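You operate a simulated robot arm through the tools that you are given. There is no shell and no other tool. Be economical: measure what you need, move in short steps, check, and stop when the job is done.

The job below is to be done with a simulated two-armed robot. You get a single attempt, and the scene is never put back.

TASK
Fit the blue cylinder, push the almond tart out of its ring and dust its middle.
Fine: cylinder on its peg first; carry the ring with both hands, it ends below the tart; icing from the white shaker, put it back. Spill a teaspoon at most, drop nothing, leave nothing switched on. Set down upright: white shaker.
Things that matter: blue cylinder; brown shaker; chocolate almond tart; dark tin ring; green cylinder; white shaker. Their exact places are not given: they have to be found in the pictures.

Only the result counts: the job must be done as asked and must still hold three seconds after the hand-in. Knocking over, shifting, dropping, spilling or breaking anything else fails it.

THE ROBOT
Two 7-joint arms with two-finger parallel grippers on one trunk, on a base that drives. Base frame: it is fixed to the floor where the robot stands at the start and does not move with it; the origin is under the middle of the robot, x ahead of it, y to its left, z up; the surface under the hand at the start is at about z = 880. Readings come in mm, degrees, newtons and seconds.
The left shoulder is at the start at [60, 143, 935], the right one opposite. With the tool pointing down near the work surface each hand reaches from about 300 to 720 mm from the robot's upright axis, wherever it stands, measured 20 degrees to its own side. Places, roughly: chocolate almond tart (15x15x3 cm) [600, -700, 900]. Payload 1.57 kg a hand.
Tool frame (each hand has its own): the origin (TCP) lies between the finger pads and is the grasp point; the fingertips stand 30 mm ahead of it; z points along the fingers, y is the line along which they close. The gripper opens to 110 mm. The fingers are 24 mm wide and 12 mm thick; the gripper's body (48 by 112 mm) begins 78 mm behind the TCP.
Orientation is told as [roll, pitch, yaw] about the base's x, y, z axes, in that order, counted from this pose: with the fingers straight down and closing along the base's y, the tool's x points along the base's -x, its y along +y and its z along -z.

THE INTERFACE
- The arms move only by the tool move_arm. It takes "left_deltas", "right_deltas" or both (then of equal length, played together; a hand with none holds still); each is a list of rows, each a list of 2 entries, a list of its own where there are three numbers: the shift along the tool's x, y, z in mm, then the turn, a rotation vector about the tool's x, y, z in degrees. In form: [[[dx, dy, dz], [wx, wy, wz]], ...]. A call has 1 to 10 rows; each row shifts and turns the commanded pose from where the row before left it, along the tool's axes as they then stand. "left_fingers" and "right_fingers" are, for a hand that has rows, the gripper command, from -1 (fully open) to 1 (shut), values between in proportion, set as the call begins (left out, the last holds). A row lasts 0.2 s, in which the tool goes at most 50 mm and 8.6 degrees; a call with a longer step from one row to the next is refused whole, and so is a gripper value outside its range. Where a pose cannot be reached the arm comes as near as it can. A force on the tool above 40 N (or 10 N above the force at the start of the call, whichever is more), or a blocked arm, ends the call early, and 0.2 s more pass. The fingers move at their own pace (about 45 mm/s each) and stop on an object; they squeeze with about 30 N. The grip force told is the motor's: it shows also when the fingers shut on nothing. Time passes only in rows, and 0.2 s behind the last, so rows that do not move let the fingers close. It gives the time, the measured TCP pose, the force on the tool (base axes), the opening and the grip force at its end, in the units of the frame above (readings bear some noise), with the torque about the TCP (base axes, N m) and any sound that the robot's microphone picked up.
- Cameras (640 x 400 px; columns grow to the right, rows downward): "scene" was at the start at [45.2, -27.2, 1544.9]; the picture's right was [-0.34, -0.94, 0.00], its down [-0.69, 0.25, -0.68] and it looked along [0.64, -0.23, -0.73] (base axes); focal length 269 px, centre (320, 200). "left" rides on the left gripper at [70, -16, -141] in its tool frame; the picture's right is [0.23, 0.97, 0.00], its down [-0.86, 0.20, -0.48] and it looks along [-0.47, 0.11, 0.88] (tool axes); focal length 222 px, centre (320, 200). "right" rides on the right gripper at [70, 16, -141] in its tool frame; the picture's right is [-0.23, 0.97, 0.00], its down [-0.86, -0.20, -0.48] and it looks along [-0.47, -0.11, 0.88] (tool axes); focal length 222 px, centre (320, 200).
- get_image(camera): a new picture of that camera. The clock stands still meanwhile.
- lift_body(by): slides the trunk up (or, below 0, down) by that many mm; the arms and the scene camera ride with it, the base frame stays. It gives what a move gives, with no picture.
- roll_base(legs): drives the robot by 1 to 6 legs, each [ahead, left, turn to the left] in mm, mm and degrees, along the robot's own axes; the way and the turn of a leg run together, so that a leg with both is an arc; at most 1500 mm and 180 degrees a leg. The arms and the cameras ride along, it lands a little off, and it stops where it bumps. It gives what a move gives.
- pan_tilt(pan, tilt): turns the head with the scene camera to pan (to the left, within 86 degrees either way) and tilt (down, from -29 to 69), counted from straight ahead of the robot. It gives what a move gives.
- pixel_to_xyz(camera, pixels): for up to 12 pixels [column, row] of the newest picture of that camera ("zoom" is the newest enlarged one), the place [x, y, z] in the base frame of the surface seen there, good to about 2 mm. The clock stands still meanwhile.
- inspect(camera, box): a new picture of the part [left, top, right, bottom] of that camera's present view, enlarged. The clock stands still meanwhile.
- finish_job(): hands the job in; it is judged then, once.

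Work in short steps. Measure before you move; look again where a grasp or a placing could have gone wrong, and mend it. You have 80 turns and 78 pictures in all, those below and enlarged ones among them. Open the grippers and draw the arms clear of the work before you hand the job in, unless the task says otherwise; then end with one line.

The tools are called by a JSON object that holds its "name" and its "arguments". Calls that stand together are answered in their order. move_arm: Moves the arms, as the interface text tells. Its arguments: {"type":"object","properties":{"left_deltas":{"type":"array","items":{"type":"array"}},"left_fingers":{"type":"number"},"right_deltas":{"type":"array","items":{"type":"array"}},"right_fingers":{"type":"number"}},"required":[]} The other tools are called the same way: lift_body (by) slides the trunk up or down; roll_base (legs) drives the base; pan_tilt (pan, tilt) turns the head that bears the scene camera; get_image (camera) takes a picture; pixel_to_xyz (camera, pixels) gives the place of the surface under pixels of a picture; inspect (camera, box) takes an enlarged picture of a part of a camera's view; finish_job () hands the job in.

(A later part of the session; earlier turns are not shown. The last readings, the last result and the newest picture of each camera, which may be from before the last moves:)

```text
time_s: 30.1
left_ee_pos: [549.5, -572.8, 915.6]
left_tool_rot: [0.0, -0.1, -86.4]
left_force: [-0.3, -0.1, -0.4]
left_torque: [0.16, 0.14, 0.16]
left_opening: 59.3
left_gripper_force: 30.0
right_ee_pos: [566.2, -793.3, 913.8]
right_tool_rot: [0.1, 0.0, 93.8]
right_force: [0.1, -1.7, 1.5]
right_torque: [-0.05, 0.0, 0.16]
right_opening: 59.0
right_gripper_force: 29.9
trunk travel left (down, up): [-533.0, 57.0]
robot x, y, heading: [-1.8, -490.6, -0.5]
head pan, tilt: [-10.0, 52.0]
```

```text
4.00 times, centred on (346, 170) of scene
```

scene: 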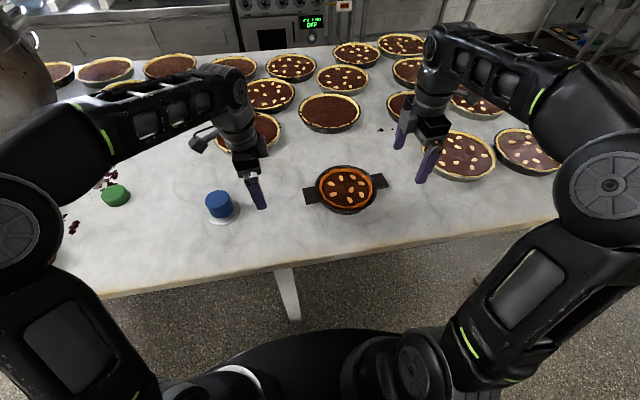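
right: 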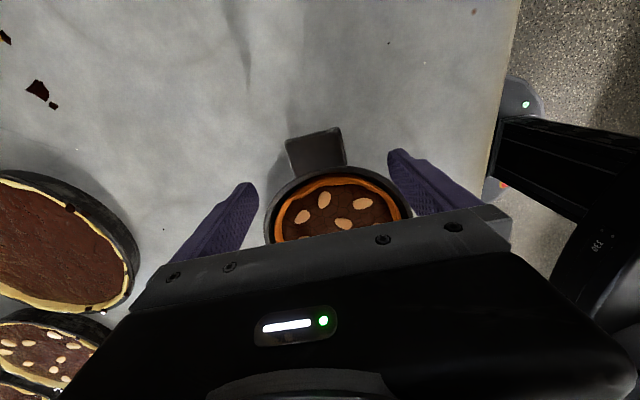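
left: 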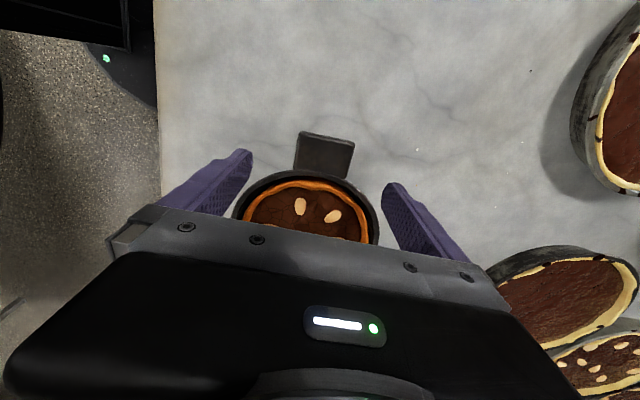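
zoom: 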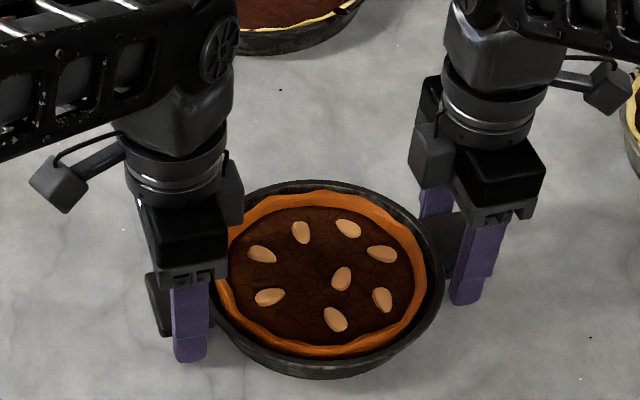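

Both hold (59 mm, 30 N). I lift 20 mm as a test.

{"name": "move_arm", "arguments": {"left_deltas": [[[0, 0, -5], [0, 0, 0]], [[0, 0, -5], [0, 0, 0]], [[0, 0, -10], [0, 0, 0]], [[0, 0, 0], [0, 0, 0]]], "right_deltas": [[[0, 0, -5], [0, 0, 0]], [[0, 0, -5], [0, 0, 0]], [[0, 0, -10], [0, 0, 0]], [[0, 0, 0], [0, 0, 0]]]}}

{"name": "inspect", "arguments": {"camera": "scene", "box": [266, 120, 426, 220]}}

{"name": "pixel_to_xyz", "arguments": {"camera": "zoom", "pixels": [[290, 275], [320, 320], [380, 250], [250, 350], [430, 320], [330, 183], [155, 300], [445, 240], [225, 320], [332, 367]]}}

```text
time_s: 31.1
left_ee_pos: [550.5, -572.6, 934.9]
left_tool_rot: [0.0, -0.1, -86.3]
left_force: [-0.8, -3.4, -1.7]
left_torque: [-0.25, 0.05, -0.14]
left_opening: 59.4
left_gripper_force: 30.5
right_ee_pos: [566.0, -791.8, 934.6]
right_tool_rot: [-0.1, 0.0, 93.9]
right_force: [1.2, 3.7, -6.4]
right_torque: [-0.24, -0.08, -0.23]
right_opening: 59.2
right_gripper_force: 30.1
trunk travel left (down, up): [-533.0, 57.0]
robot x, y, heading: [-2.3, -498.3, -0.2]
head pan, tilt: [-10.0, 52.0]
```

```text
4.00 times, centred on (346, 170) of scene
```

zoom: 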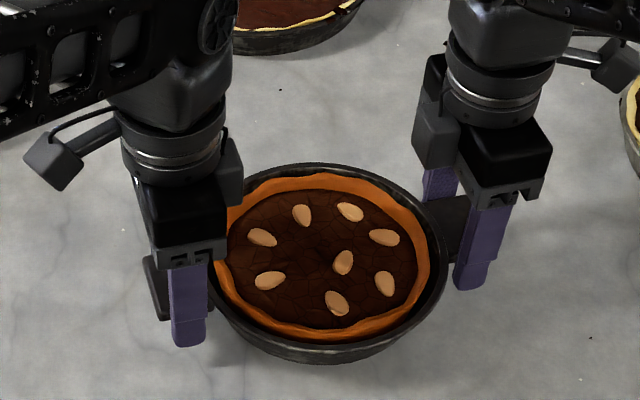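

```text
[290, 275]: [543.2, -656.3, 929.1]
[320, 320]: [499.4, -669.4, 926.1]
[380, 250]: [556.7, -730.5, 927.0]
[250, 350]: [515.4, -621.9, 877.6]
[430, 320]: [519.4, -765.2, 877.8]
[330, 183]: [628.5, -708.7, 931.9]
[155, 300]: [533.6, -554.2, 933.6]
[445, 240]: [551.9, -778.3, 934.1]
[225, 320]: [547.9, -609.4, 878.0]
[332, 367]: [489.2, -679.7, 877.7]
```

The ring and tart are up and level (934 at both tabs). I lift 80 mm more and start carrying toward the peg.

{"name": "move_arm", "arguments": {"left_deltas": [[[0, 0, -20], [0, 0, 0]], [[0, 0, -20], [0, 0, 0]], [[0, 0, -20], [0, 0, 0]], [[0, 0, -20], [0, 0, 0]], [[14.97, 0.96, 0], [0, 0, 0]], [[24.95, 1.6, 0], [0, 0, 0]], [[24.95, 1.6, 0], [0, 0, 0]], [[24.95, 1.6, 0], [0, 0, 0]], [[24.95, 1.6, 0], [0, 0, 0]], [[14.97, 0.96, 0], [0, 0, 0]]], "right_deltas": [[[0, 0, -20], [0, 0, 0]], [[0, 0, -20], [0, 0, 0]], [[0, 0, -20], [0, 0, 0]], [[0, 0, -20], [0, 0, 0]], [[-14.97, -1.0, 0], [0, 0, 0]], [[-24.95, -1.68, 0], [0, 0, 0]], [[-24.95, -1.68, 0], [0, 0, 0]], [[-24.95, -1.68, 0], [0, 0, 0]], [[-24.95, -1.68, 0], [0, 0, 0]], [[-14.97, -1.0, 0], [0, 0, 0]]]}}

{"name": "get_image", "arguments": {"camera": "scene"}}

```text
time_s: 33.3
left_ee_pos: [550.4, -440.5, 1014.3]
left_tool_rot: [-0.1, 0.1, -86.3]
left_force: [3.9, -1.7, -11.2]
left_torque: [0.75, 0.09, 0.56]
left_opening: 59.2
left_gripper_force: 30.2
right_ee_pos: [567.4, -660.6, 1013.2]
right_tool_rot: [0.1, -0.1, 93.7]
right_force: [-5.8, 1.7, 3.4]
right_torque: [0.87, 0.02, 0.5]
right_opening: 59.1
right_gripper_force: 30.0
trunk travel left (down, up): [-533.0, 57.0]
robot x, y, heading: [-1.5, -496.4, -0.3]
head pan, tilt: [-10.0, 52.0]
```

```text
46 pictures are left
```

scene: 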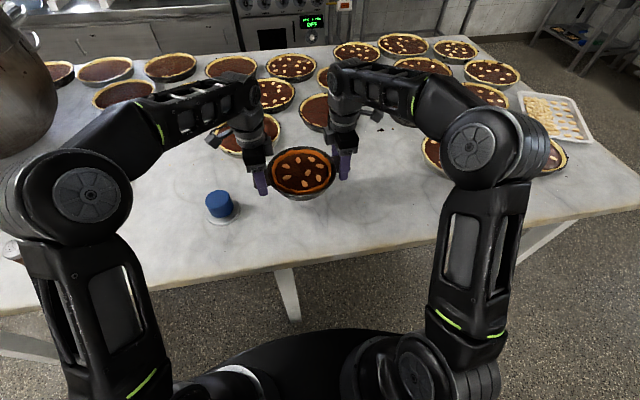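

The carry is steady. From this clear view I remeasure the blue cylinder and the ring centre.

{"name": "inspect", "arguments": {"camera": "scene", "box": [190, 130, 366, 240]}}

{"name": "pixel_to_xyz", "arguments": {"camera": "zoom", "pixels": [[58, 238], [148, 238], [100, 218], [103, 262], [103, 240], [292, 155], [515, 150], [400, 75], [400, 235], [340, 90], [460, 90], [480, 210]]}}

```text
3.64 times, centred on (278, 185) of scene
```

zoom: 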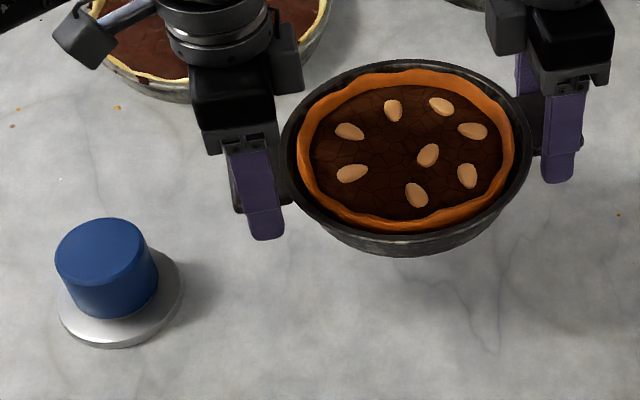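

```text
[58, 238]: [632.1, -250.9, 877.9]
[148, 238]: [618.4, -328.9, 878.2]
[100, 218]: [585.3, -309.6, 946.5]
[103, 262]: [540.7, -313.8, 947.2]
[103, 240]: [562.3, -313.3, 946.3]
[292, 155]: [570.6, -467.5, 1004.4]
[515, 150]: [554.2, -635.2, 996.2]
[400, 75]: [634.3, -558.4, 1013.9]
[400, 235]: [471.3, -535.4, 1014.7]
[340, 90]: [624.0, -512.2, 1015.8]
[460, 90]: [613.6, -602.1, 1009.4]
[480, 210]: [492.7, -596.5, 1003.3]
```

I measure the blue's side edges once more on the same picture to settle its centre.

{"name": "pixel_to_xyz", "arguments": {"camera": "zoom", "pixels": [[58, 260], [62, 270], [147, 255], [143, 243], [62, 245], [106, 284], [290, 140], [525, 120], [523, 175], [286, 165]]}}

```text
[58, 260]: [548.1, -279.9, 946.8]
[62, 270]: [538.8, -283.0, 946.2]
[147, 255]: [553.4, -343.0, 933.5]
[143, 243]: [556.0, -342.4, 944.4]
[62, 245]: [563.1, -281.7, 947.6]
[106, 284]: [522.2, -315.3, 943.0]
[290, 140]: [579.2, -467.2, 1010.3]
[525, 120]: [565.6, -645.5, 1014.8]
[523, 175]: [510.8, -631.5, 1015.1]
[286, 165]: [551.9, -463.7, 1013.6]
```

Blue centre ≈ (552.5,-311), ring centre ≈ (559,-551). I carry the remaining 239.5 mm in y and −6.4 mm in x.

{"name": "move_arm", "arguments": {"left_deltas": [[[15, 0.56, 0], [0, 0, 0]], [[25, 0.93, 0], [0, 0, 0]], [[25, 0.93, 0], [0, 0, 0]], [[25, 0.93, 0], [0, 0, 0]], [[25, 0.93, 0], [0, 0, 0]], [[25, 0.93, 0], [0, 0, 0]], [[25, 0.93, 0], [0, 0, 0]], [[25, 0.93, 0], [0, 0, 0]], [[25, 0.93, 0], [0, 0, 0]], [[24.5, 0.9, 0], [0, 0, 0]]], "right_deltas": [[[-15, -0.6, 0], [0, 0, 0]], [[-25, -0.99, 0], [0, 0, 0]], [[-25, -0.99, 0], [0, 0, 0]], [[-25, -0.99, 0], [0, 0, 0]], [[-25, -0.99, 0], [0, 0, 0]], [[-25, -0.99, 0], [0, 0, 0]], [[-25, -0.99, 0], [0, 0, 0]], [[-25, -0.99, 0], [0, 0, 0]], [[-25, -0.99, 0], [0, 0, 0]], [[-24.5, -0.97, 0], [0, 0, 0]]]}}

{"name": "pan_tilt", "arguments": {"pan": 10, "tilt": 52}}

{"name": "get_image", "arguments": {"camera": "scene"}}

```text
time_s: 35.5
left_ee_pos: [544.9, -202.0, 1014.9]
left_tool_rot: [0.0, -0.1, -86.3]
left_force: [-0.4, 13.6, -2.8]
left_torque: [0.34, 0.26, 0.24]
left_opening: 59.1
left_gripper_force: 30.2
right_ee_pos: [560.4, -422.0, 1013.6]
right_tool_rot: [0.2, 0.1, 93.8]
right_force: [0.1, -12.4, -5.3]
right_torque: [-0.62, -0.24, 0.09]
right_opening: 59.1
right_gripper_force: 29.7
trunk travel left (down, up): [-533.0, 57.0]
robot x, y, heading: [-0.2, -493.1, -0.2]
head pan, tilt: [-10.0, 52.0]
```

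```text
time_s: 36.4
left_ee_pos: [545.3, -203.6, 1014.0]
left_tool_rot: [0.0, 0.0, -86.4]
left_force: [0.7, 16.7, -1.0]
left_torque: [-0.39, -0.1, 0.23]
left_opening: 59.3
left_gripper_force: 29.8
right_ee_pos: [559.3, -422.8, 1012.3]
right_tool_rot: [0.1, 0.1, 93.9]
right_force: [-0.6, -17.3, -6.6]
right_torque: [-0.3, 0.02, 0.21]
right_opening: 59.0
right_gripper_force: 29.4
trunk travel left (down, up): [-533.0, 57.0]
robot x, y, heading: [-2.0, -495.8, -0.1]
head pan, tilt: [10.0, 52.0]
```

```text
44 pictures are left
```

scene: 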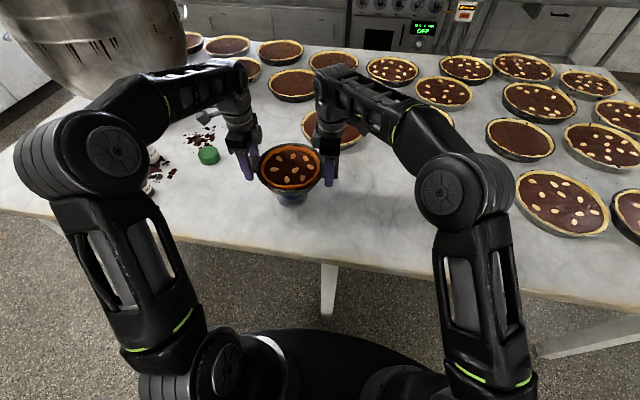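

The hands press the ring together by ~16 N; I ease each outward 0.6 mm and check alignment above the cylinder.

{"name": "move_arm", "arguments": {"left_deltas": [[[0.7, 0, 0], [0, 0, 0]], [[0, 0, 0], [0, 0, 0]]], "right_deltas": [[[0.7, 0, 0], [0, 0, 0]], [[0, 0, 0], [0, 0, 0]]]}}

{"name": "inspect", "arguments": {"camera": "scene", "box": [220, 120, 364, 210]}}

{"name": "pixel_to_xyz", "arguments": {"camera": "zoom", "pixels": [[310, 105], [320, 345], [175, 215], [455, 220], [310, 380], [260, 365], [385, 365], [330, 285], [200, 150], [430, 150]]}}

```text
time_s: 37.0
left_ee_pos: [544.7, -203.3, 1013.4]
left_tool_rot: [0.0, -0.1, -86.4]
left_force: [1.6, 13.0, 0.3]
left_torque: [-0.19, 0.03, 0.39]
left_opening: 59.3
left_gripper_force: 29.9
right_ee_pos: [560.4, -422.8, 1012.2]
right_tool_rot: [0.2, 0.0, 93.9]
right_force: [-1.0, -13.1, -8.9]
right_torque: [-0.67, -0.01, 0.1]
right_opening: 59.1
right_gripper_force: 29.9
trunk travel left (down, up): [-533.0, 57.0]
robot x, y, heading: [0.1, -497.3, -0.4]
head pan, tilt: [10.0, 52.0]
```

```text
4.44 times, centred on (292, 165) of scene
```

zoom: 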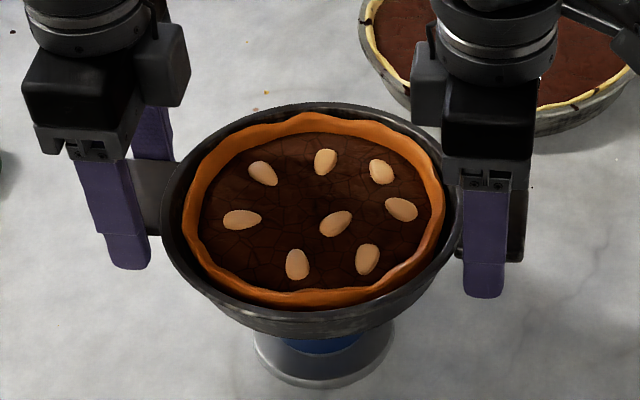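

```text
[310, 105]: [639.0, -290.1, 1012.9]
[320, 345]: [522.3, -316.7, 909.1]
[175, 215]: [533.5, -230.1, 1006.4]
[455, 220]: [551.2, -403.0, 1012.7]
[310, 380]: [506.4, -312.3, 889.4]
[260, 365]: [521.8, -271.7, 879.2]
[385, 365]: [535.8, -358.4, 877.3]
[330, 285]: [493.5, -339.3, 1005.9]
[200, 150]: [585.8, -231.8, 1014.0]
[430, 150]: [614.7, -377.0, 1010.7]
```

Ring centre (552.5,-313), R≈89, cylinder (552.5,-311). I shift 2 mm in +y and lower 30 mm to contact.

{"name": "move_arm", "arguments": {"left_deltas": [[[2.5, 0, 0], [0, 0, 0]], [[0, 0, 6], [0, 0, 0]], [[0, 0, 6], [0, 0, 0]], [[0, 0, 6], [0, 0, 0]], [[0, 0, 4], [0, 0, 0]], [[0, 0, 3], [0, 0, 0]], [[0, 0, 3], [0, 0, 0]], [[0, 0, 2], [0, 0, 0]], [[0, 0, 0], [0, 0, 0]]], "right_deltas": [[[-1.5, 0, 0], [0, 0, 0]], [[0, 0, 6], [0, 0, 0]], [[0, 0, 6], [0, 0, 0]], [[0, 0, 6], [0, 0, 0]], [[0, 0, 4], [0, 0, 0]], [[0, 0, 3], [0, 0, 0]], [[0, 0, 3], [0, 0, 0]], [[0, 0, 2], [0, 0, 0]], [[0, 0, 0], [0, 0, 0]]]}}

{"name": "inspect", "arguments": {"camera": "scene", "box": [220, 120, 364, 210]}}

```text
time_s: 39.0
left_ee_pos: [543.9, -200.7, 982.7]
left_tool_rot: [0.0, -0.1, -86.4]
left_force: [5.5, -5.9, 2.3]
left_torque: [-0.71, -0.09, 0.55]
left_opening: 59.5
left_gripper_force: 30.4
right_ee_pos: [560.2, -420.5, 983.7]
right_tool_rot: [0.0, -0.1, 93.8]
right_force: [-4.8, 5.1, -10.6]
right_torque: [-0.5, 0.0, 0.44]
right_opening: 59.1
right_gripper_force: 30.4
trunk travel left (down, up): [-533.0, 57.0]
robot x, y, heading: [-1.9, -499.5, -0.3]
head pan, tilt: [10.0, 52.0]
```

```text
4.44 times, centred on (292, 165) of scene
```

zoom: 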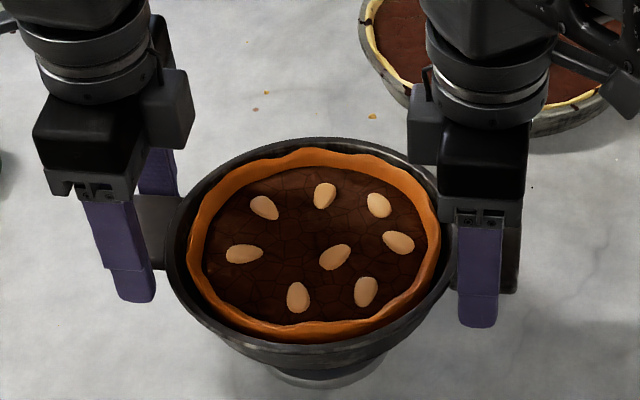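

Total weight still −8 N, so no contact yet; I continue down in small steps.

{"name": "move_arm", "arguments": {"left_deltas": [[[0, 0, 2], [0, 0, 0]], [[0, 0, 2], [0, 0, 0]], [[0, 0, 2], [0, 0, 0]], [[0, 0, 2], [0, 0, 0]], [[0, 0, 2], [0, 0, 0]], [[0, 0, 0], [0, 0, 0]]], "right_deltas": [[[0, 0, 2], [0, 0, 0]], [[0, 0, 2], [0, 0, 0]], [[0, 0, 2], [0, 0, 0]], [[0, 0, 2], [0, 0, 0]], [[0, 0, 2], [0, 0, 0]], [[0, 0, 0], [0, 0, 0]]]}}

{"name": "inspect", "arguments": {"camera": "scene", "box": [220, 120, 364, 210]}}

{"name": "pixel_to_xyz", "arguments": {"camera": "zoom", "pixels": [[280, 235], [360, 240], [310, 300], [170, 250], [320, 370], [150, 220]]}}

```text
time_s: 40.4
left_ee_pos: [543.6, -199.6, 974.0]
left_tool_rot: [-0.1, -0.1, -86.4]
left_force: [5.4, -11.6, -2.2]
left_torque: [-0.17, 0.0, 0.57]
left_opening: 59.5
left_gripper_force: 29.5
right_ee_pos: [560.0, -419.6, 973.7]
right_tool_rot: [-0.1, -0.1, 93.8]
right_force: [-5.1, 12.2, 0.3]
right_torque: [0.34, -0.01, 0.43]
right_opening: 59.3
right_gripper_force: 30.0
trunk travel left (down, up): [-533.0, 57.0]
robot x, y, heading: [1.0, -494.5, -0.2]
head pan, tilt: [10.0, 52.0]
```

```text
4.44 times, centred on (292, 165) of scene
```

zoom: 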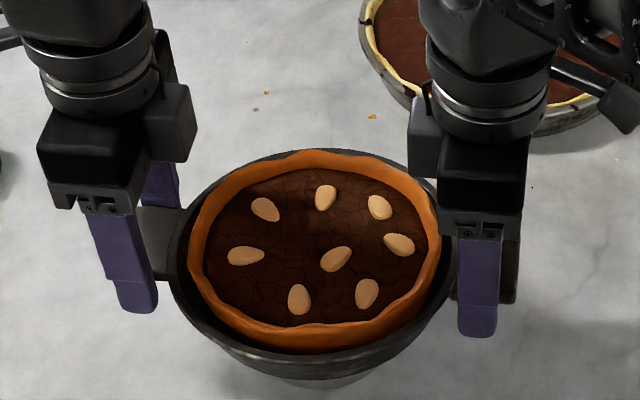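

```text
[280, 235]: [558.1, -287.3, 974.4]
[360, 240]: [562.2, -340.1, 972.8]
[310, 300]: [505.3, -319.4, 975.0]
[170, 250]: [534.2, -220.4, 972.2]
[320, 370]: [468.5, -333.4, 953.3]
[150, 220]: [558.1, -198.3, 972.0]
```

The tart is emerging from the ring, with low force. I ease the 12 N stretch and keep lowering.

{"name": "move_arm", "arguments": {"left_deltas": [[[-0.5, 0, 3], [0, 0, 0]], [[0, 0, 3], [0, 0, 0]], [[0, 0, 3], [0, 0, 0]], [[0, 0, 3], [0, 0, 0]], [[0, 0, 3], [0, 0, 0]], [[0, 0, 3], [0, 0, 0]], [[0, 0, 3], [0, 0, 0]], [[0, 0, 3], [0, 0, 0]], [[0, 0, 3], [0, 0, 0]], [[0, 0, 0], [0, 0, 0]]], "right_deltas": [[[-0.5, 0, 3], [0, 0, 0]], [[0, 0, 3], [0, 0, 0]], [[0, 0, 3], [0, 0, 0]], [[0, 0, 3], [0, 0, 0]], [[0, 0, 3], [0, 0, 0]], [[0, 0, 3], [0, 0, 0]], [[0, 0, 3], [0, 0, 0]], [[0, 0, 3], [0, 0, 0]], [[0, 0, 3], [0, 0, 0]], [[0, 0, 0], [0, 0, 0]]]}}

{"name": "inspect", "arguments": {"camera": "scene", "box": [220, 120, 364, 210]}}

{"name": "pixel_to_xyz", "arguments": {"camera": "zoom", "pixels": [[280, 235], [360, 240], [310, 300], [240, 200], [400, 270]]}}

```text
time_s: 42.6
left_ee_pos: [544.2, -201.1, 947.3]
left_tool_rot: [0.0, -0.1, -86.5]
left_force: [2.0, -11.8, -4.7]
left_torque: [0.15, 0.11, 0.2]
left_opening: 59.1
left_gripper_force: 29.9
right_ee_pos: [559.5, -421.3, 947.0]
right_tool_rot: [0.0, -0.1, 93.8]
right_force: [-2.4, 12.6, 3.1]
right_torque: [0.73, -0.03, 0.18]
right_opening: 59.2
right_gripper_force: 30.4
trunk travel left (down, up): [-533.0, 57.0]
robot x, y, heading: [-1.8, -495.5, -0.3]
head pan, tilt: [10.0, 52.0]
```

```text
4.44 times, centred on (292, 165) of scene
```

zoom: 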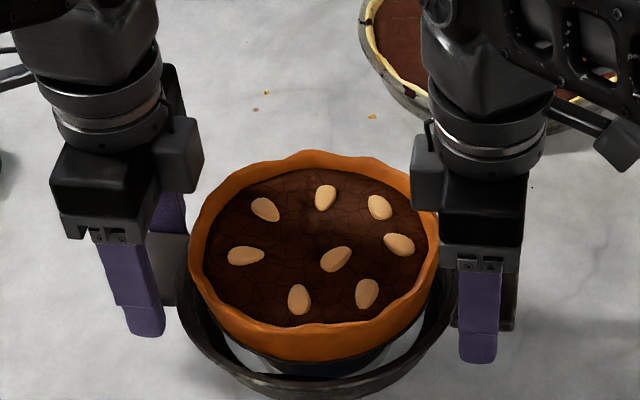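

```text
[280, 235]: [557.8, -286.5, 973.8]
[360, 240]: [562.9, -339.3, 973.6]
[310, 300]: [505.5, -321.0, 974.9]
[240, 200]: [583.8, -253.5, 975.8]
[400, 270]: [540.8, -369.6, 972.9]
```

The tart stays level at z≈974 while the ring passes below. I lower the last 31 mm to the table.

{"name": "move_arm", "arguments": {"left_deltas": [[[-0.4, 0, 4], [0, 0, 0]], [[0, 0, 4], [0, 0, 0]], [[0, 0, 4], [0, 0, 0]], [[0, 0, 4], [0, 0, 0]], [[0, 0, 4], [0, 0, 0]], [[0, 0, 4], [0, 0, 0]], [[0, 0, 3], [0, 0, 0]], [[0, 0, 2], [0, 0, 0]], [[0, 0, 1.5], [0, 0, 0]], [[0, 0, 0], [0, 0, 0]]], "right_deltas": [[[-0.4, 0, 4], [0, 0, 0]], [[0, 0, 4], [0, 0, 0]], [[0, 0, 4], [0, 0, 0]], [[0, 0, 4], [0, 0, 0]], [[0, 0, 4], [0, 0, 0]], [[0, 0, 4], [0, 0, 0]], [[0, 0, 3], [0, 0, 0]], [[0, 0, 2], [0, 0, 0]], [[0, 0, 1.5], [0, 0, 0]], [[0, 0, 0], [0, 0, 0]]]}}

{"name": "inspect", "arguments": {"camera": "scene", "box": [220, 120, 364, 210]}}

{"name": "pixel_to_xyz", "arguments": {"camera": "zoom", "pixels": [[280, 235], [360, 240], [310, 300], [250, 375], [320, 395], [165, 270]]}}

```text
time_s: 44.8
left_ee_pos: [543.0, -200.4, 916.8]
left_tool_rot: [0.1, 0.0, -86.4]
left_force: [7.6, -5.1, -2.6]
left_torque: [-0.09, -0.18, 0.81]
left_opening: 59.5
left_gripper_force: 30.4
right_ee_pos: [561.5, -421.1, 915.6]
right_tool_rot: [-0.1, 0.1, 93.8]
right_force: [-8.1, 5.2, 1.7]
right_torque: [0.29, 0.16, 0.76]
right_opening: 59.4
right_gripper_force: 29.7
trunk travel left (down, up): [-533.0, 57.0]
robot x, y, heading: [-1.7, -492.7, -0.3]
head pan, tilt: [10.0, 52.0]
```

```text
4.44 times, centred on (292, 165) of scene
```

zoom: 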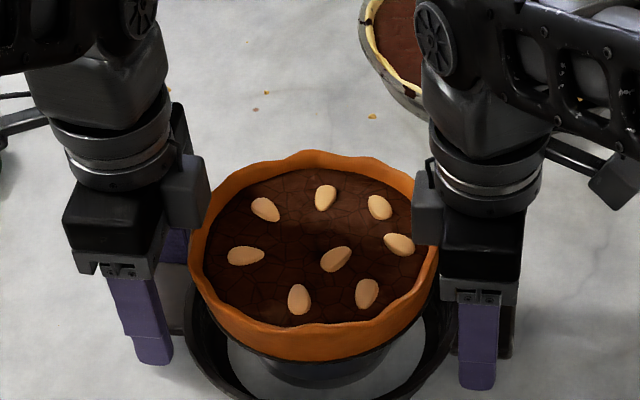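

```text
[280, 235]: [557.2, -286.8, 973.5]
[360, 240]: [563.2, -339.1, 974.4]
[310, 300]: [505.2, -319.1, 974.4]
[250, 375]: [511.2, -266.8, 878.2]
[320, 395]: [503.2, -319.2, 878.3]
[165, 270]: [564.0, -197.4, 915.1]
```

Tabs are at 915, nearly down; one more small step until the ring rests.

{"name": "move_arm", "arguments": {"left_deltas": [[[0, 0, 1], [0, 0, 0]], [[0, 0, 0.5], [0, 0, 0]], [[0, 0, 0], [0, 0, 0]]], "right_deltas": [[[0, 0, 1], [0, 0, 0]], [[0, 0, 0.5], [0, 0, 0]], [[0, 0, 0], [0, 0, 0]]]}}

```text
time_s: 45.6
left_ee_pos: [543.8, -202.1, 916.5]
left_tool_rot: [0.2, 0.0, -86.4]
left_force: [5.0, -2.7, 7.3]
left_torque: [-0.49, 0.19, 0.42]
left_opening: 59.3
left_gripper_force: 29.9
right_ee_pos: [560.9, -420.9, 915.2]
right_tool_rot: [-0.2, 0.0, 93.8]
right_force: [-1.9, 3.9, 0.8]
right_torque: [-0.52, 0.16, 0.33]
right_opening: 59.2
right_gripper_force: 29.6
trunk travel left (down, up): [-533.0, 57.0]
robot x, y, heading: [2.1, -496.1, -0.2]
head pan, tilt: [10.0, 52.0]
```

The ring rests on the table. I open both hands and rise, drifting outward from the tart.

{"name": "move_arm", "arguments": {"left_deltas": [[[0, 0, 0], [0, 0, 0]], [[0, 0, 0], [0, 0, 0]], [[0, 0, 0], [0, 0, 0]], [[0, 0, 0], [0, 0, 0]], [[0, 0, -10], [0, 0, 0]], [[3, 0, -25], [0, 0, 0]], [[5, 0, -30], [0, 0, 0]], [[10, 0, -30], [0, 0, 0]], [[20, 0, -30], [0, 0, 0]], [[30, 0, -10], [0, 0, 0]]], "right_deltas": [[[0, 0, 0], [0, 0, 0]], [[0, 0, 0], [0, 0, 0]], [[0, 0, 0], [0, 0, 0]], [[0, 0, 0], [0, 0, 0]], [[0, 0, -10], [0, 0, 0]], [[3, 0, -25], [0, 0, 0]], [[5, 0, -30], [0, 0, 0]], [[10, 0, -30], [0, 0, 0]], [[30, 0, -30], [0, 0, 0]], [[40, 0, -10], [0, 0, 0]]], "left_fingers": -1, "right_fingers": -1}}

{"name": "get_image", "arguments": {"camera": "scene"}}

{"name": "get_image", "arguments": {"camera": "left"}}

```text
time_s: 47.8
left_ee_pos: [538.1, -134.2, 1051.6]
left_tool_rot: [-0.1, 0.0, -86.4]
left_force: [1.5, -0.2, -0.6]
left_torque: [0.02, -0.01, 0.0]
left_opening: 110.1
left_gripper_force: 0.1
right_ee_pos: [566.0, -510.0, 1050.3]
right_tool_rot: [0.0, -0.1, 93.9]
right_force: [-0.9, 0.2, -0.3]
right_torque: [0.01, 0.01, 0.01]
right_opening: 110.0
right_gripper_force: 0.0
trunk travel left (down, up): [-533.0, 57.0]
robot x, y, heading: [-2.1, -495.1, -0.4]
head pan, tilt: [10.0, 52.0]
```

```text
38 pictures are left
```

scene: 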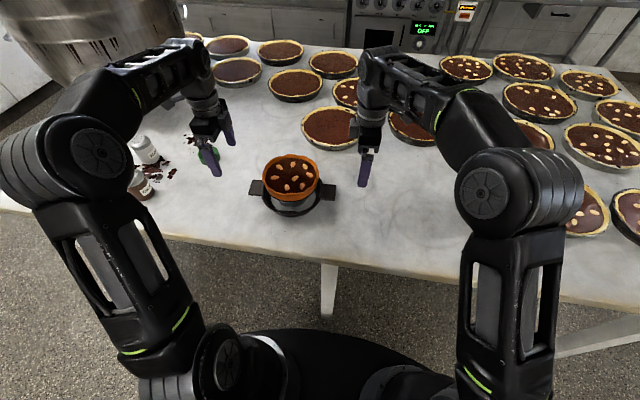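

```text
37 pictures are left
```

left: 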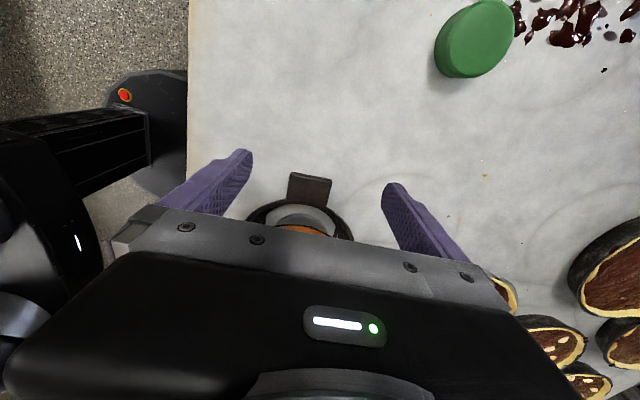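

The tart stands free on the cylinder with the ring below on the table. Next the white shaker; I look left to measure shakers and the drum.

{"name": "pan_tilt", "arguments": {"pan": 40, "tilt": 40}}

{"name": "get_image", "arguments": {"camera": "scene"}}

```text
time_s: 48.7
left_ee_pos: [538.5, -134.3, 1050.8]
left_tool_rot: [0.0, -0.1, -86.4]
left_force: [-0.1, 0.5, -0.1]
left_torque: [-0.04, -0.05, 0.01]
left_opening: 110.2
left_gripper_force: 0.0
right_ee_pos: [564.2, -507.9, 1051.6]
right_tool_rot: [-0.1, 0.0, 93.8]
right_force: [0.5, -0.1, 0.4]
right_torque: [0.0, 0.01, 0.01]
right_opening: 109.9
right_gripper_force: 0.1
trunk travel left (down, up): [-533.0, 57.0]
robot x, y, heading: [-0.5, -496.8, -0.3]
head pan, tilt: [40.0, 40.0]
```

```text
36 pictures are left
```

scene: 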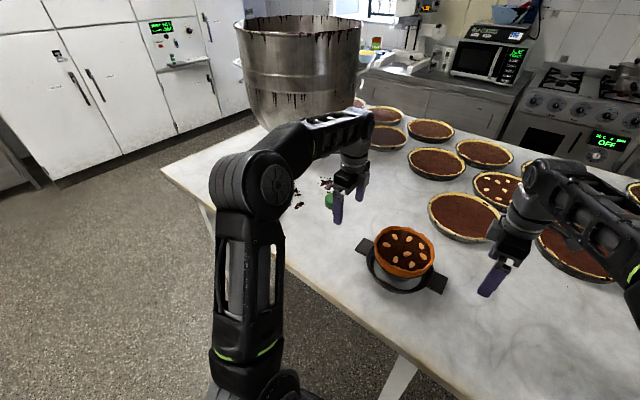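

{"name": "pixel_to_xyz", "arguments": {"camera": "scene", "pixels": [[245, 40], [300, 80], [350, 60], [262, 120], [300, 110], [165, 170], [220, 145], [402, 240], [345, 110]]}}

```text
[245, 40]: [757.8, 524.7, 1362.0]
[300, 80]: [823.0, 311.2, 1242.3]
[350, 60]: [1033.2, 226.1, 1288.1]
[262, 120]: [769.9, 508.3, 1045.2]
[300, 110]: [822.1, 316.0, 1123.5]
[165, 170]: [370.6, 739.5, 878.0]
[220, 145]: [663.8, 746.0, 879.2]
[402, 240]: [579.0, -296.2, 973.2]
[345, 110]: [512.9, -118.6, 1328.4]
```

Drum's near face is at x≥770, safe. I lift and retract the right hand, then drive 475 mm left toward the shakers.

{"name": "move_arm", "arguments": {"right_deltas": [[[0, 0, -20], [0, 0, 0]], [[0, 0, -20], [0, 0, 0]], [[20, 20, -10], [0, 0, 0]], [[20, 25, 0], [0, 0, 0]], [[20, 25, 0], [0, 0, 0]], [[20, 25, 0], [0, 0, 0]], [[20, 20, 0], [0, 0, 0]]], "left_deltas": [[[0, 0, -10], [0, 0, 0]], [[0, -20, -10], [0, 0, 0]], [[0, -20, -10], [0, 0, 0]], [[0, -10, 0], [0, 0, 0]], [[0, 0, 0], [0, 0, 0]], [[0, 0, 0], [0, 0, 0]], [[0, 0, 0], [0, 0, 0]]]}}

{"name": "roll_base", "arguments": {"legs": [[0, 475, 0]]}}

{"name": "pan_tilt", "arguments": {"pan": 12, "tilt": 48}}

{"name": "get_image", "arguments": {"camera": "scene"}}

```text
time_s: 50.3
left_ee_pos: [488.2, -135.9, 1080.8]
left_tool_rot: [0.1, 0.0, -86.4]
left_force: [0.2, 0.5, 0.1]
left_torque: [0.01, -0.01, 0.0]
left_opening: 110.1
left_gripper_force: 0.0
right_ee_pos: [457.7, -616.7, 1059.0]
right_tool_rot: [0.1, 0.0, 93.9]
right_force: [0.1, 0.0, -0.6]
right_torque: [0.02, 0.03, 0.05]
right_opening: 109.9
right_gripper_force: 0.1
right hand out of reach, approached as far as the arm can: row 1, 2
trunk travel left (down, up): [-533.0, 57.0]
robot x, y, heading: [-1.4, -497.7, -0.3]
head pan, tilt: [40.0, 40.0]
```

```text
time_s: 53.1
left_ee_pos: [489.0, 341.3, 1080.3]
left_tool_rot: [0.0, -0.2, -86.2]
left_force: [-0.3, 1.0, -0.3]
left_torque: [-0.06, 0.0, -0.01]
left_opening: 109.9
left_gripper_force: 0.1
right_ee_pos: [459.0, -139.2, 1059.1]
right_tool_rot: [0.0, 0.0, 94.0]
right_force: [0.0, -0.3, 0.0]
right_torque: [-0.01, 0.0, 0.02]
right_opening: 110.2
right_gripper_force: 0.0
trunk travel left (down, up): [-533.0, 57.0]
robot x, y, heading: [-1.7, -22.7, 0.1]
head pan, tilt: [40.0, 40.0]
```

```text
time_s: 54.1
left_ee_pos: [489.6, 340.8, 1080.3]
left_tool_rot: [0.0, -0.2, -86.1]
left_force: [0.1, -0.2, -0.4]
left_torque: [0.0, 0.02, 0.01]
left_opening: 110.0
left_gripper_force: 0.1
right_ee_pos: [458.7, -137.9, 1059.2]
right_tool_rot: [-0.1, 0.0, 94.0]
right_force: [-0.2, -0.1, -0.7]
right_torque: [-0.01, -0.01, 0.01]
right_opening: 110.1
right_gripper_force: 0.0
trunk travel left (down, up): [-533.0, 57.0]
robot x, y, heading: [-2.9, -21.6, -0.2]
head pan, tilt: [12.0, 48.0]
```

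```text
35 pictures are left
```

scene: 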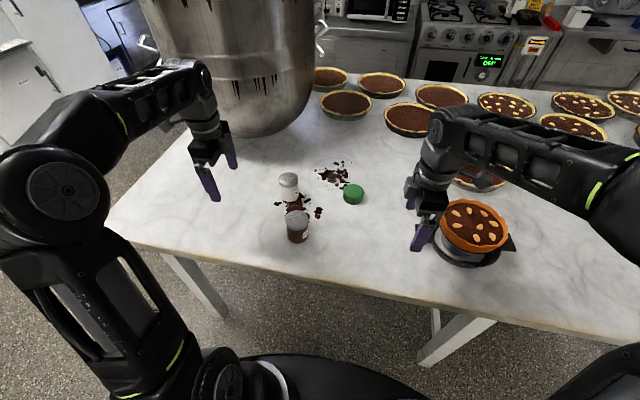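

Both shakers are clear: white at (289,187), brown at (298,226). I enlarge and measure.

{"name": "inspect", "arguments": {"camera": "scene", "box": [250, 160, 346, 250]}}

{"name": "pixel_to_xyz", "arguments": {"camera": "scene", "pixels": [[289, 175], [289, 179], [289, 184], [289, 190], [289, 197], [281, 180], [297, 180], [280, 192], [297, 192], [298, 216], [298, 235], [289, 222]]}}

```text
4.44 times, centred on (298, 205) of scene
```

zoom: 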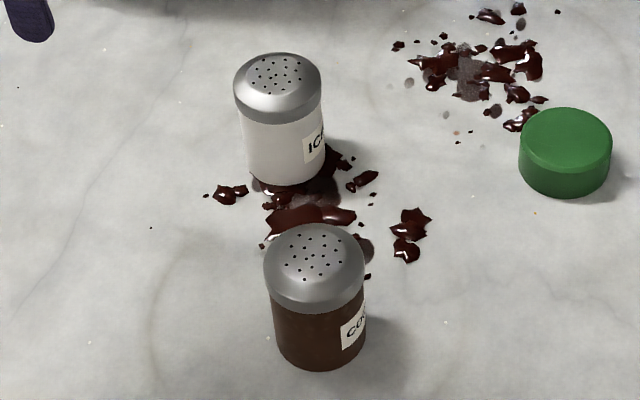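

```text
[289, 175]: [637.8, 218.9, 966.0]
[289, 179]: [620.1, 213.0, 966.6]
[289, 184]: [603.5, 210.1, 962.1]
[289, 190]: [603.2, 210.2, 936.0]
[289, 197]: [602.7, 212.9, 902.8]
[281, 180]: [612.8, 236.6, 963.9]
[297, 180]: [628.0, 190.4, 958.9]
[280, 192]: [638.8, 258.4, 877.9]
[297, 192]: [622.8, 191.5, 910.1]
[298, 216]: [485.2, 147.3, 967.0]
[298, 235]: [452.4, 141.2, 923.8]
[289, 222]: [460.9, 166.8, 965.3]
```

White: centre ≈ (623,215), top 966, radius ≈ 25; brown at about (475,150). I will grasp the white from the side with the left hand pointing forward-right and tilted 35° below horizontal; first I turn the hand in the air.

{"name": "move_arm", "arguments": {"left_deltas": [[[0, 0, 0], [0, 0, -7.6]], [[0, 0, 0], [0, 0, -7.6]], [[0, 0, 0], [0, 0, -7.6]], [[0, 0, 0], [0, 0, -7.6]], [[0, 0, 0], [0, 0, -7.6]], [[0, 0, 0], [0, 0, -7.6]], [[0, 0, 0], [0, 0, -7.6]], [[0, 0, 0], [0, 0, -7.6]]]}}

{"name": "move_arm", "arguments": {"left_deltas": [[[0, 0, 0], [0, -7.86, 0]], [[0, 0, 0], [0, -7.86, 0]], [[0, 0, 0], [0, -7.86, 0]], [[0, 0, 0], [0, -7.86, 0]], [[0, 0, 0], [0, -7.86, 0]], [[0, 0, 0], [0, -7.86, 0]], [[0, 0, 0], [0, -7.86, 0]]]}}

```text
time_s: 55.9
left_ee_pos: [488.1, 338.9, 1079.5]
left_tool_rot: [0.0, -0.1, -25.2]
left_force: [-0.4, 0.4, -0.3]
left_torque: [-0.01, -0.01, 0.02]
left_opening: 110.2
left_gripper_force: 0.0
right_ee_pos: [460.7, -138.9, 1060.1]
right_tool_rot: [0.0, 0.1, 94.0]
right_force: [-1.5, -0.4, -0.2]
right_torque: [0.0, 0.01, 0.02]
right_opening: 110.1
right_gripper_force: 0.1
trunk travel left (down, up): [-533.0, 57.0]
robot x, y, heading: [1.1, -20.9, -0.0]
head pan, tilt: [12.0, 48.0]
```

```text
time_s: 57.5
left_ee_pos: [490.1, 339.9, 1079.6]
left_tool_rot: [-0.1, -55.2, -25.1]
left_force: [0.3, 0.2, -0.2]
left_torque: [0.01, 0.0, -0.02]
left_opening: 110.0
left_gripper_force: 0.0
right_ee_pos: [460.7, -138.3, 1060.0]
right_tool_rot: [0.0, -0.1, 94.1]
right_force: [0.0, 0.8, -0.2]
right_torque: [-0.02, -0.01, 0.01]
right_opening: 109.9
right_gripper_force: 0.0
trunk travel left (down, up): [-533.0, 57.0]
robot x, y, heading: [-2.6, -20.2, -0.1]
head pan, tilt: [12.0, 48.0]
```

That pose is reachable. Before grasping I test with the empty hand how far it can roll about its own axis (for inverting the shaker).

{"name": "move_arm", "arguments": {"left_deltas": [[[0, 0, 0], [0, 0, 8.5]], [[0, 0, 0], [0, 0, 8.5]], [[0, 0, 0], [0, 0, 8.5]], [[0, 0, 0], [0, 0, 8.5]], [[0, 0, 0], [0, 0, 8.5]], [[0, 0, 0], [0, 0, 8.5]], [[0, 0, 0], [0, 0, 8.5]], [[0, 0, 0], [0, 0, 8.5]], [[0, 0, 0], [0, 0, 8.5]], [[0, 0, 0], [0, 0, 8.5]]]}}

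{"name": "move_arm", "arguments": {"left_deltas": [[[0, 0, 0], [0, 0, 8.5]], [[0, 0, 0], [0, 0, 8.5]], [[0, 0, 0], [0, 0, 8.5]], [[0, 0, 0], [0, 0, 8.5]], [[0, 0, 0], [0, 0, 8.5]], [[0, 0, 0], [0, 0, 8.5]], [[0, 0, 0], [0, 0, 8.5]], [[0, 0, 0], [0, 0, 8.5]]]}}

```text
time_s: 59.7
left_ee_pos: [488.4, 339.6, 1080.7]
left_tool_rot: [55.0, -4.0, -112.7]
left_force: [-0.2, 1.3, -0.4]
left_torque: [-0.01, 0.02, -0.02]
left_opening: 109.9
left_gripper_force: 0.1
right_ee_pos: [460.6, -138.9, 1060.2]
right_tool_rot: [0.0, -0.1, 94.1]
right_force: [-0.4, -0.3, 0.4]
right_torque: [-0.01, 0.01, -0.01]
right_opening: 110.0
right_gripper_force: 0.0
trunk travel left (down, up): [-533.0, 57.0]
robot x, y, heading: [0.8, -25.3, -0.1]
head pan, tilt: [12.0, 48.0]
```

```text
time_s: 61.5
left_ee_pos: [489.3, 341.2, 1078.9]
left_tool_rot: [33.0, 47.0, -163.7]
left_force: [-0.7, -0.1, 0.2]
left_torque: [0.02, 0.0, -0.01]
left_opening: 109.9
left_gripper_force: 0.0
right_ee_pos: [460.0, -136.7, 1059.0]
right_tool_rot: [-0.1, 0.0, 94.0]
right_force: [0.0, 0.3, -1.0]
right_torque: [0.0, -0.01, 0.0]
right_opening: 110.1
right_gripper_force: 0.0
trunk travel left (down, up): [-533.0, 57.0]
robot x, y, heading: [-0.2, -17.2, -0.1]
head pan, tilt: [12.0, 48.0]
```

Rolled 153° without trouble; I test the final 27° plus raising the tool to about 10° below horizontal.

{"name": "move_arm", "arguments": {"left_deltas": [[[0, 0, 0], [0, 0, 8.5]], [[0, 0, 0], [0, 0, 8.5]], [[0, 0, 0], [0, 0, 8.5]], [[0, 0, 0], [0, 8, 0]], [[0, 0, 0], [0, 8, 0]], [[0, 0, 0], [0, 8, 0]]]}}

```text
time_s: 62.9
left_ee_pos: [494.1, 260.1, 1105.7]
left_tool_rot: [6.7, 79.1, 162.6]
left_force: [-0.6, -0.3, 0.1]
left_torque: [0.02, 0.02, -0.02]
left_opening: 110.1
left_gripper_force: 0.0
left hand out of reach, approached as far as the arm can: row 2, 3, 4, 5, 6
right_ee_pos: [459.1, -140.5, 1059.4]
right_tool_rot: [0.0, 0.0, 94.0]
right_force: [0.3, -0.1, -0.5]
right_torque: [0.0, 0.01, 0.0]
right_opening: 109.8
right_gripper_force: 0.1
trunk travel left (down, up): [-533.0, 57.0]
robot x, y, heading: [-1.1, -21.0, -0.1]
head pan, tilt: [12.0, 48.0]
```

Full inversion (roll ≈178°, 11° below horizontal) turns out reachable around (494, 281 relative). I roll back for the grasp.

{"name": "move_arm", "arguments": {"left_deltas": [[[0, 0, 0], [0, 0, -8.5]], [[0, 0, 0], [0, 0, -8.5]], [[0, 0, 0], [0, 0, -8.5]], [[0, 0, 0], [0, 0, -8.5]], [[0, 0, 0], [0, 0, -8.5]], [[0, 0, 0], [0, 0, -8.5]], [[0, 0, 0], [0, 0, -8.5]], [[0, 0, 0], [0, 0, -8.5]], [[0, 0, 0], [0, 0, -8.5]], [[0, 0, 0], [0, 0, -8.5]]]}}

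{"name": "move_arm", "arguments": {"left_deltas": [[[0, 0, 0], [0, 0, -8.5]], [[0, 0, 0], [0, 0, -8.5]], [[0, 0, 0], [0, 0, -8.5]], [[0, 0, 0], [0, 0, -8.5]], [[0, 0, 0], [0, 0, -8.5]], [[0, 0, 0], [0, 0, -8.5]], [[0, 0, 0], [0, 0, -8.5]], [[0, 0, 0], [0, 0, -8.5]], [[0, 0, 0], [0, 0, -8.5]], [[0, 0, 0], [0, 0, -8.5]]]}}

{"name": "move_arm", "arguments": {"left_deltas": [[[0, 0, 0], [0, 0, -8.5]], [[0, 0, 0], [0, 8, 0]], [[0, 0, 0], [0, 8, 0]], [[0, 0, 0], [0, 8, 0]], [[0, 0, 0], [0, 0, 0]]]}}

```text
time_s: 65.1
left_ee_pos: [495.1, 259.5, 1105.9]
left_tool_rot: [79.1, 3.5, -115.3]
left_force: [0.5, -0.7, 0.3]
left_torque: [0.01, 0.03, -0.01]
left_opening: 110.0
left_gripper_force: 0.1
right_ee_pos: [459.9, -138.9, 1059.1]
right_tool_rot: [0.1, 0.1, 94.0]
right_force: [-0.4, -1.2, -0.1]
right_torque: [-0.02, 0.01, 0.01]
right_opening: 109.9
right_gripper_force: 0.0
trunk travel left (down, up): [-533.0, 57.0]
robot x, y, heading: [2.2, -22.9, 0.0]
head pan, tilt: [12.0, 48.0]
```

```text
time_s: 67.3
left_ee_pos: [494.4, 260.0, 1105.1]
left_tool_rot: [37.7, -76.1, -63.1]
left_force: [-0.6, -0.1, 0.1]
left_torque: [0.03, 0.0, -0.01]
left_opening: 110.1
left_gripper_force: 0.1
right_ee_pos: [459.8, -138.9, 1060.5]
right_tool_rot: [0.0, 0.0, 94.0]
right_force: [0.6, 0.4, -0.3]
right_torque: [-0.01, 0.04, -0.02]
right_opening: 110.0
right_gripper_force: 0.0
trunk travel left (down, up): [-533.0, 57.0]
robot x, y, heading: [1.7, -21.8, -0.3]
head pan, tilt: [12.0, 48.0]
```

```text
time_s: 68.5
left_ee_pos: [495.0, 261.4, 1106.1]
left_tool_rot: [0.2, -54.9, -25.0]
left_force: [0.7, 0.0, -0.2]
left_torque: [0.0, 0.04, -0.01]
left_opening: 110.2
left_gripper_force: 0.1
right_ee_pos: [458.9, -139.6, 1059.9]
right_tool_rot: [0.2, -0.1, 93.9]
right_force: [0.9, 0.4, 0.4]
right_torque: [-0.03, 0.0, 0.03]
right_opening: 110.0
right_gripper_force: 0.1
trunk travel left (down, up): [-533.0, 57.0]
robot x, y, heading: [-0.4, -19.3, -0.2]
head pan, tilt: [12.0, 48.0]
```

Back in the grasp orientation [0,−55,−25]. I move to the pre-grasp point, 110 mm behind the white shaker along the tool axis, and look.

{"name": "move_arm", "arguments": {"left_deltas": [[[18.3, 3.2, 26.6], [0, 0, 0]], [[18.3, 3.2, 26.6], [0, 0, 0]], [[18.3, 3.2, 26.6], [0, 0, 0]], [[18.3, 3.2, 26.6], [0, 0, 0]], [[0, 0, 0], [0, 0, 0]]], "left_fingers": -1}}

{"name": "get_image", "arguments": {"camera": "left"}}

{"name": "inspect", "arguments": {"camera": "scene", "box": [200, 130, 360, 250]}}

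```text
time_s: 69.7
left_ee_pos: [540.6, 254.1, 982.2]
left_tool_rot: [0.5, -55.1, -25.1]
left_force: [-0.6, 0.0, 0.9]
left_torque: [-0.02, 0.0, -0.01]
left_opening: 110.1
left_gripper_force: 0.1
right_ee_pos: [459.9, -139.6, 1059.0]
right_tool_rot: [-0.1, 0.0, 94.0]
right_force: [-0.6, -0.1, 0.1]
right_torque: [-0.01, -0.05, -0.03]
right_opening: 110.1
right_gripper_force: 0.0
trunk travel left (down, up): [-533.0, 57.0]
robot x, y, heading: [-1.1, -21.5, -0.1]
head pan, tilt: [12.0, 48.0]
```

```text
33 pictures are left
```

left: 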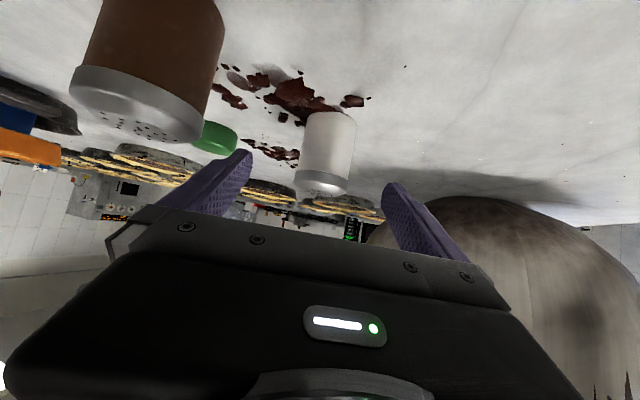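

```text
3.33 times, centred on (280, 190) of scene
```

zoom: 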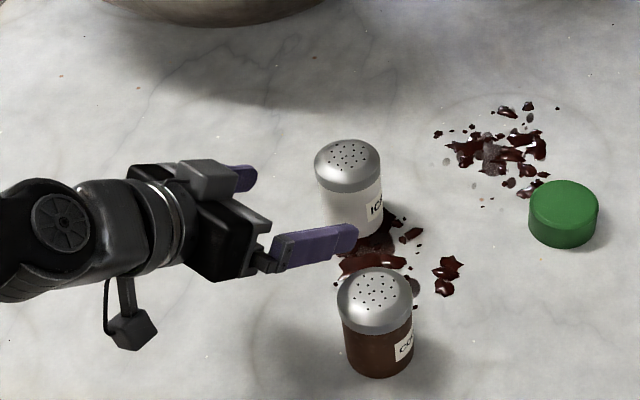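

The shaker lies nearly centred between the fingers (≈326,150); I measure its edges in this view.

{"name": "pixel_to_xyz", "arguments": {"camera": "left", "pixels": [[304, 140], [353, 140], [328, 140], [328, 120], [325, 165], [299, 180], [346, 182], [322, 190], [330, 112]]}}

{"name": "pixel_to_xyz", "arguments": {"camera": "zoom", "pixels": [[348, 145], [320, 165], [377, 165], [348, 188], [325, 215], [345, 230], [342, 320], [408, 320], [375, 340]]}}

```text
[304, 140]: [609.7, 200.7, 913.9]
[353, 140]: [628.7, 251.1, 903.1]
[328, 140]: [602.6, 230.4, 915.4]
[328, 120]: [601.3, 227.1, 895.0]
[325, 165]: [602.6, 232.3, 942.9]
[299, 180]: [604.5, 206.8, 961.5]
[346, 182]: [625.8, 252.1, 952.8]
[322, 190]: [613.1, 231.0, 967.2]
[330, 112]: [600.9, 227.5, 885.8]
```

```text
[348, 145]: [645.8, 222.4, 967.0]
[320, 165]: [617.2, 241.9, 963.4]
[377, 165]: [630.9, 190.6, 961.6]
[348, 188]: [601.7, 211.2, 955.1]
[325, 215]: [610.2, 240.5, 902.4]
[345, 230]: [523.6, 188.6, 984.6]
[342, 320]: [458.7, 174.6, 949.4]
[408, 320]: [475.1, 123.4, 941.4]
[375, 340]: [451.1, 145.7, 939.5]
```

Shaker centre ≈ (625,218). I shift 3 mm sideways, advance 110 mm along the tool axis and check before closing.

{"name": "move_arm", "arguments": {"left_deltas": [[[-1.9, 3.3, 20], [0, 0, 0]], [[0, 0, 20], [0, 0, 0]], [[0, 0, 20], [0, 0, 0]], [[0, 0, 20], [0, 0, 0]], [[0, 0, 15], [0, 0, 0]], [[0, 0, 13], [0, 0, 0]], [[0, 0, 0], [0, 0, 0]]]}}

{"name": "inspect", "arguments": {"camera": "scene", "box": [200, 130, 360, 250]}}

{"name": "get_image", "arguments": {"camera": "left"}}

```text
time_s: 71.3
left_ee_pos: [624.8, 219.3, 925.7]
left_tool_rot: [0.4, -55.3, -25.0]
left_force: [-0.1, -0.4, -0.5]
left_torque: [-0.01, 0.01, 0.01]
left_opening: 109.8
left_gripper_force: 0.1
right_ee_pos: [459.2, -138.4, 1060.9]
right_tool_rot: [0.1, 0.0, 94.0]
right_force: [-0.2, 0.3, -0.3]
right_torque: [0.01, 0.0, 0.02]
right_opening: 110.3
right_gripper_force: 0.1
trunk travel left (down, up): [-533.0, 57.0]
robot x, y, heading: [0.8, -20.7, -0.2]
head pan, tilt: [12.0, 48.0]
```

```text
3.33 times, centred on (280, 190) of scene
```

zoom: 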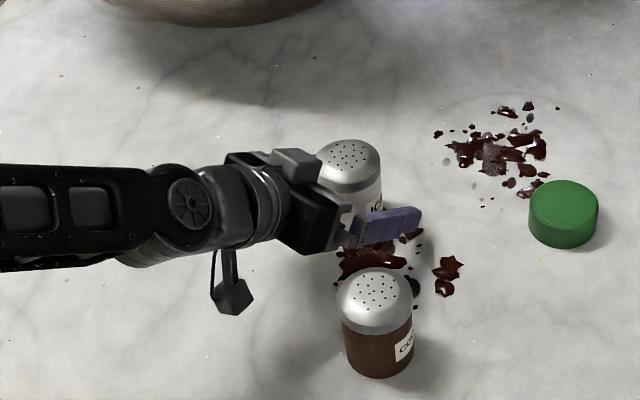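

```text
30 pictures are left
```

left: 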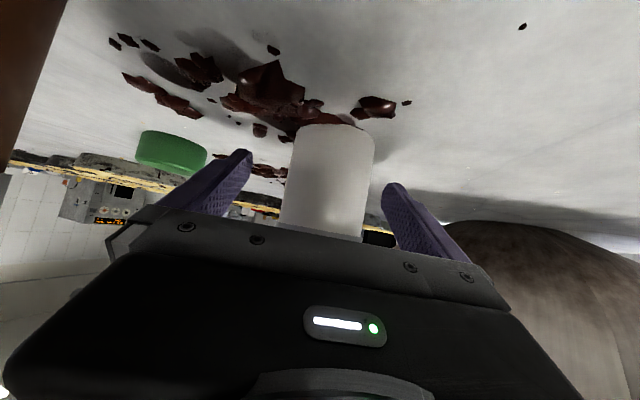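

The shaker is between the fingers, about 4 mm off centre; I shift that and close.

{"name": "move_arm", "arguments": {"left_deltas": [[[0, 3.5, 0], [0, 0, 0]], [[0, 0, 0], [0, 0, 0]], [[0, 0, 0], [0, 0, 0]], [[0, 0, 0], [0, 0, 0]], [[0, 0, 0], [0, 0, 0]], [[0, 0, 0], [0, 0, 0]]], "left_fingers": 1}}

{"name": "inspect", "arguments": {"camera": "scene", "box": [200, 130, 360, 250]}}

{"name": "pixel_to_xyz", "arguments": {"camera": "zoom", "pixels": [[348, 145], [320, 165], [377, 165], [348, 185], [350, 155]]}}

```text
time_s: 72.7
left_ee_pos: [624.8, 222.3, 924.4]
left_tool_rot: [0.3, -55.1, -25.1]
left_force: [1.2, 0.1, 1.4]
left_torque: [-0.07, -0.06, 0.0]
left_opening: 59.8
left_gripper_force: 30.2
right_ee_pos: [460.0, -139.6, 1060.3]
right_tool_rot: [0.0, 0.0, 94.0]
right_force: [-0.5, 0.1, 0.2]
right_torque: [0.04, -0.01, -0.01]
right_opening: 109.7
right_gripper_force: 0.0
trunk travel left (down, up): [-533.0, 57.0]
robot x, y, heading: [-1.2, -23.6, -0.3]
head pan, tilt: [12.0, 48.0]
```

```text
3.33 times, centred on (280, 190) of scene
```

zoom: 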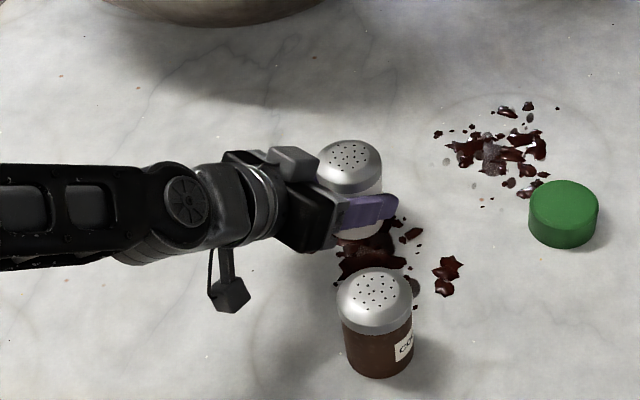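

```text
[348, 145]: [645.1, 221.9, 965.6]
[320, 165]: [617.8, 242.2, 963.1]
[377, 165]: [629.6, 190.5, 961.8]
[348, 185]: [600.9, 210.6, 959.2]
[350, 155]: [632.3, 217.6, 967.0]
```

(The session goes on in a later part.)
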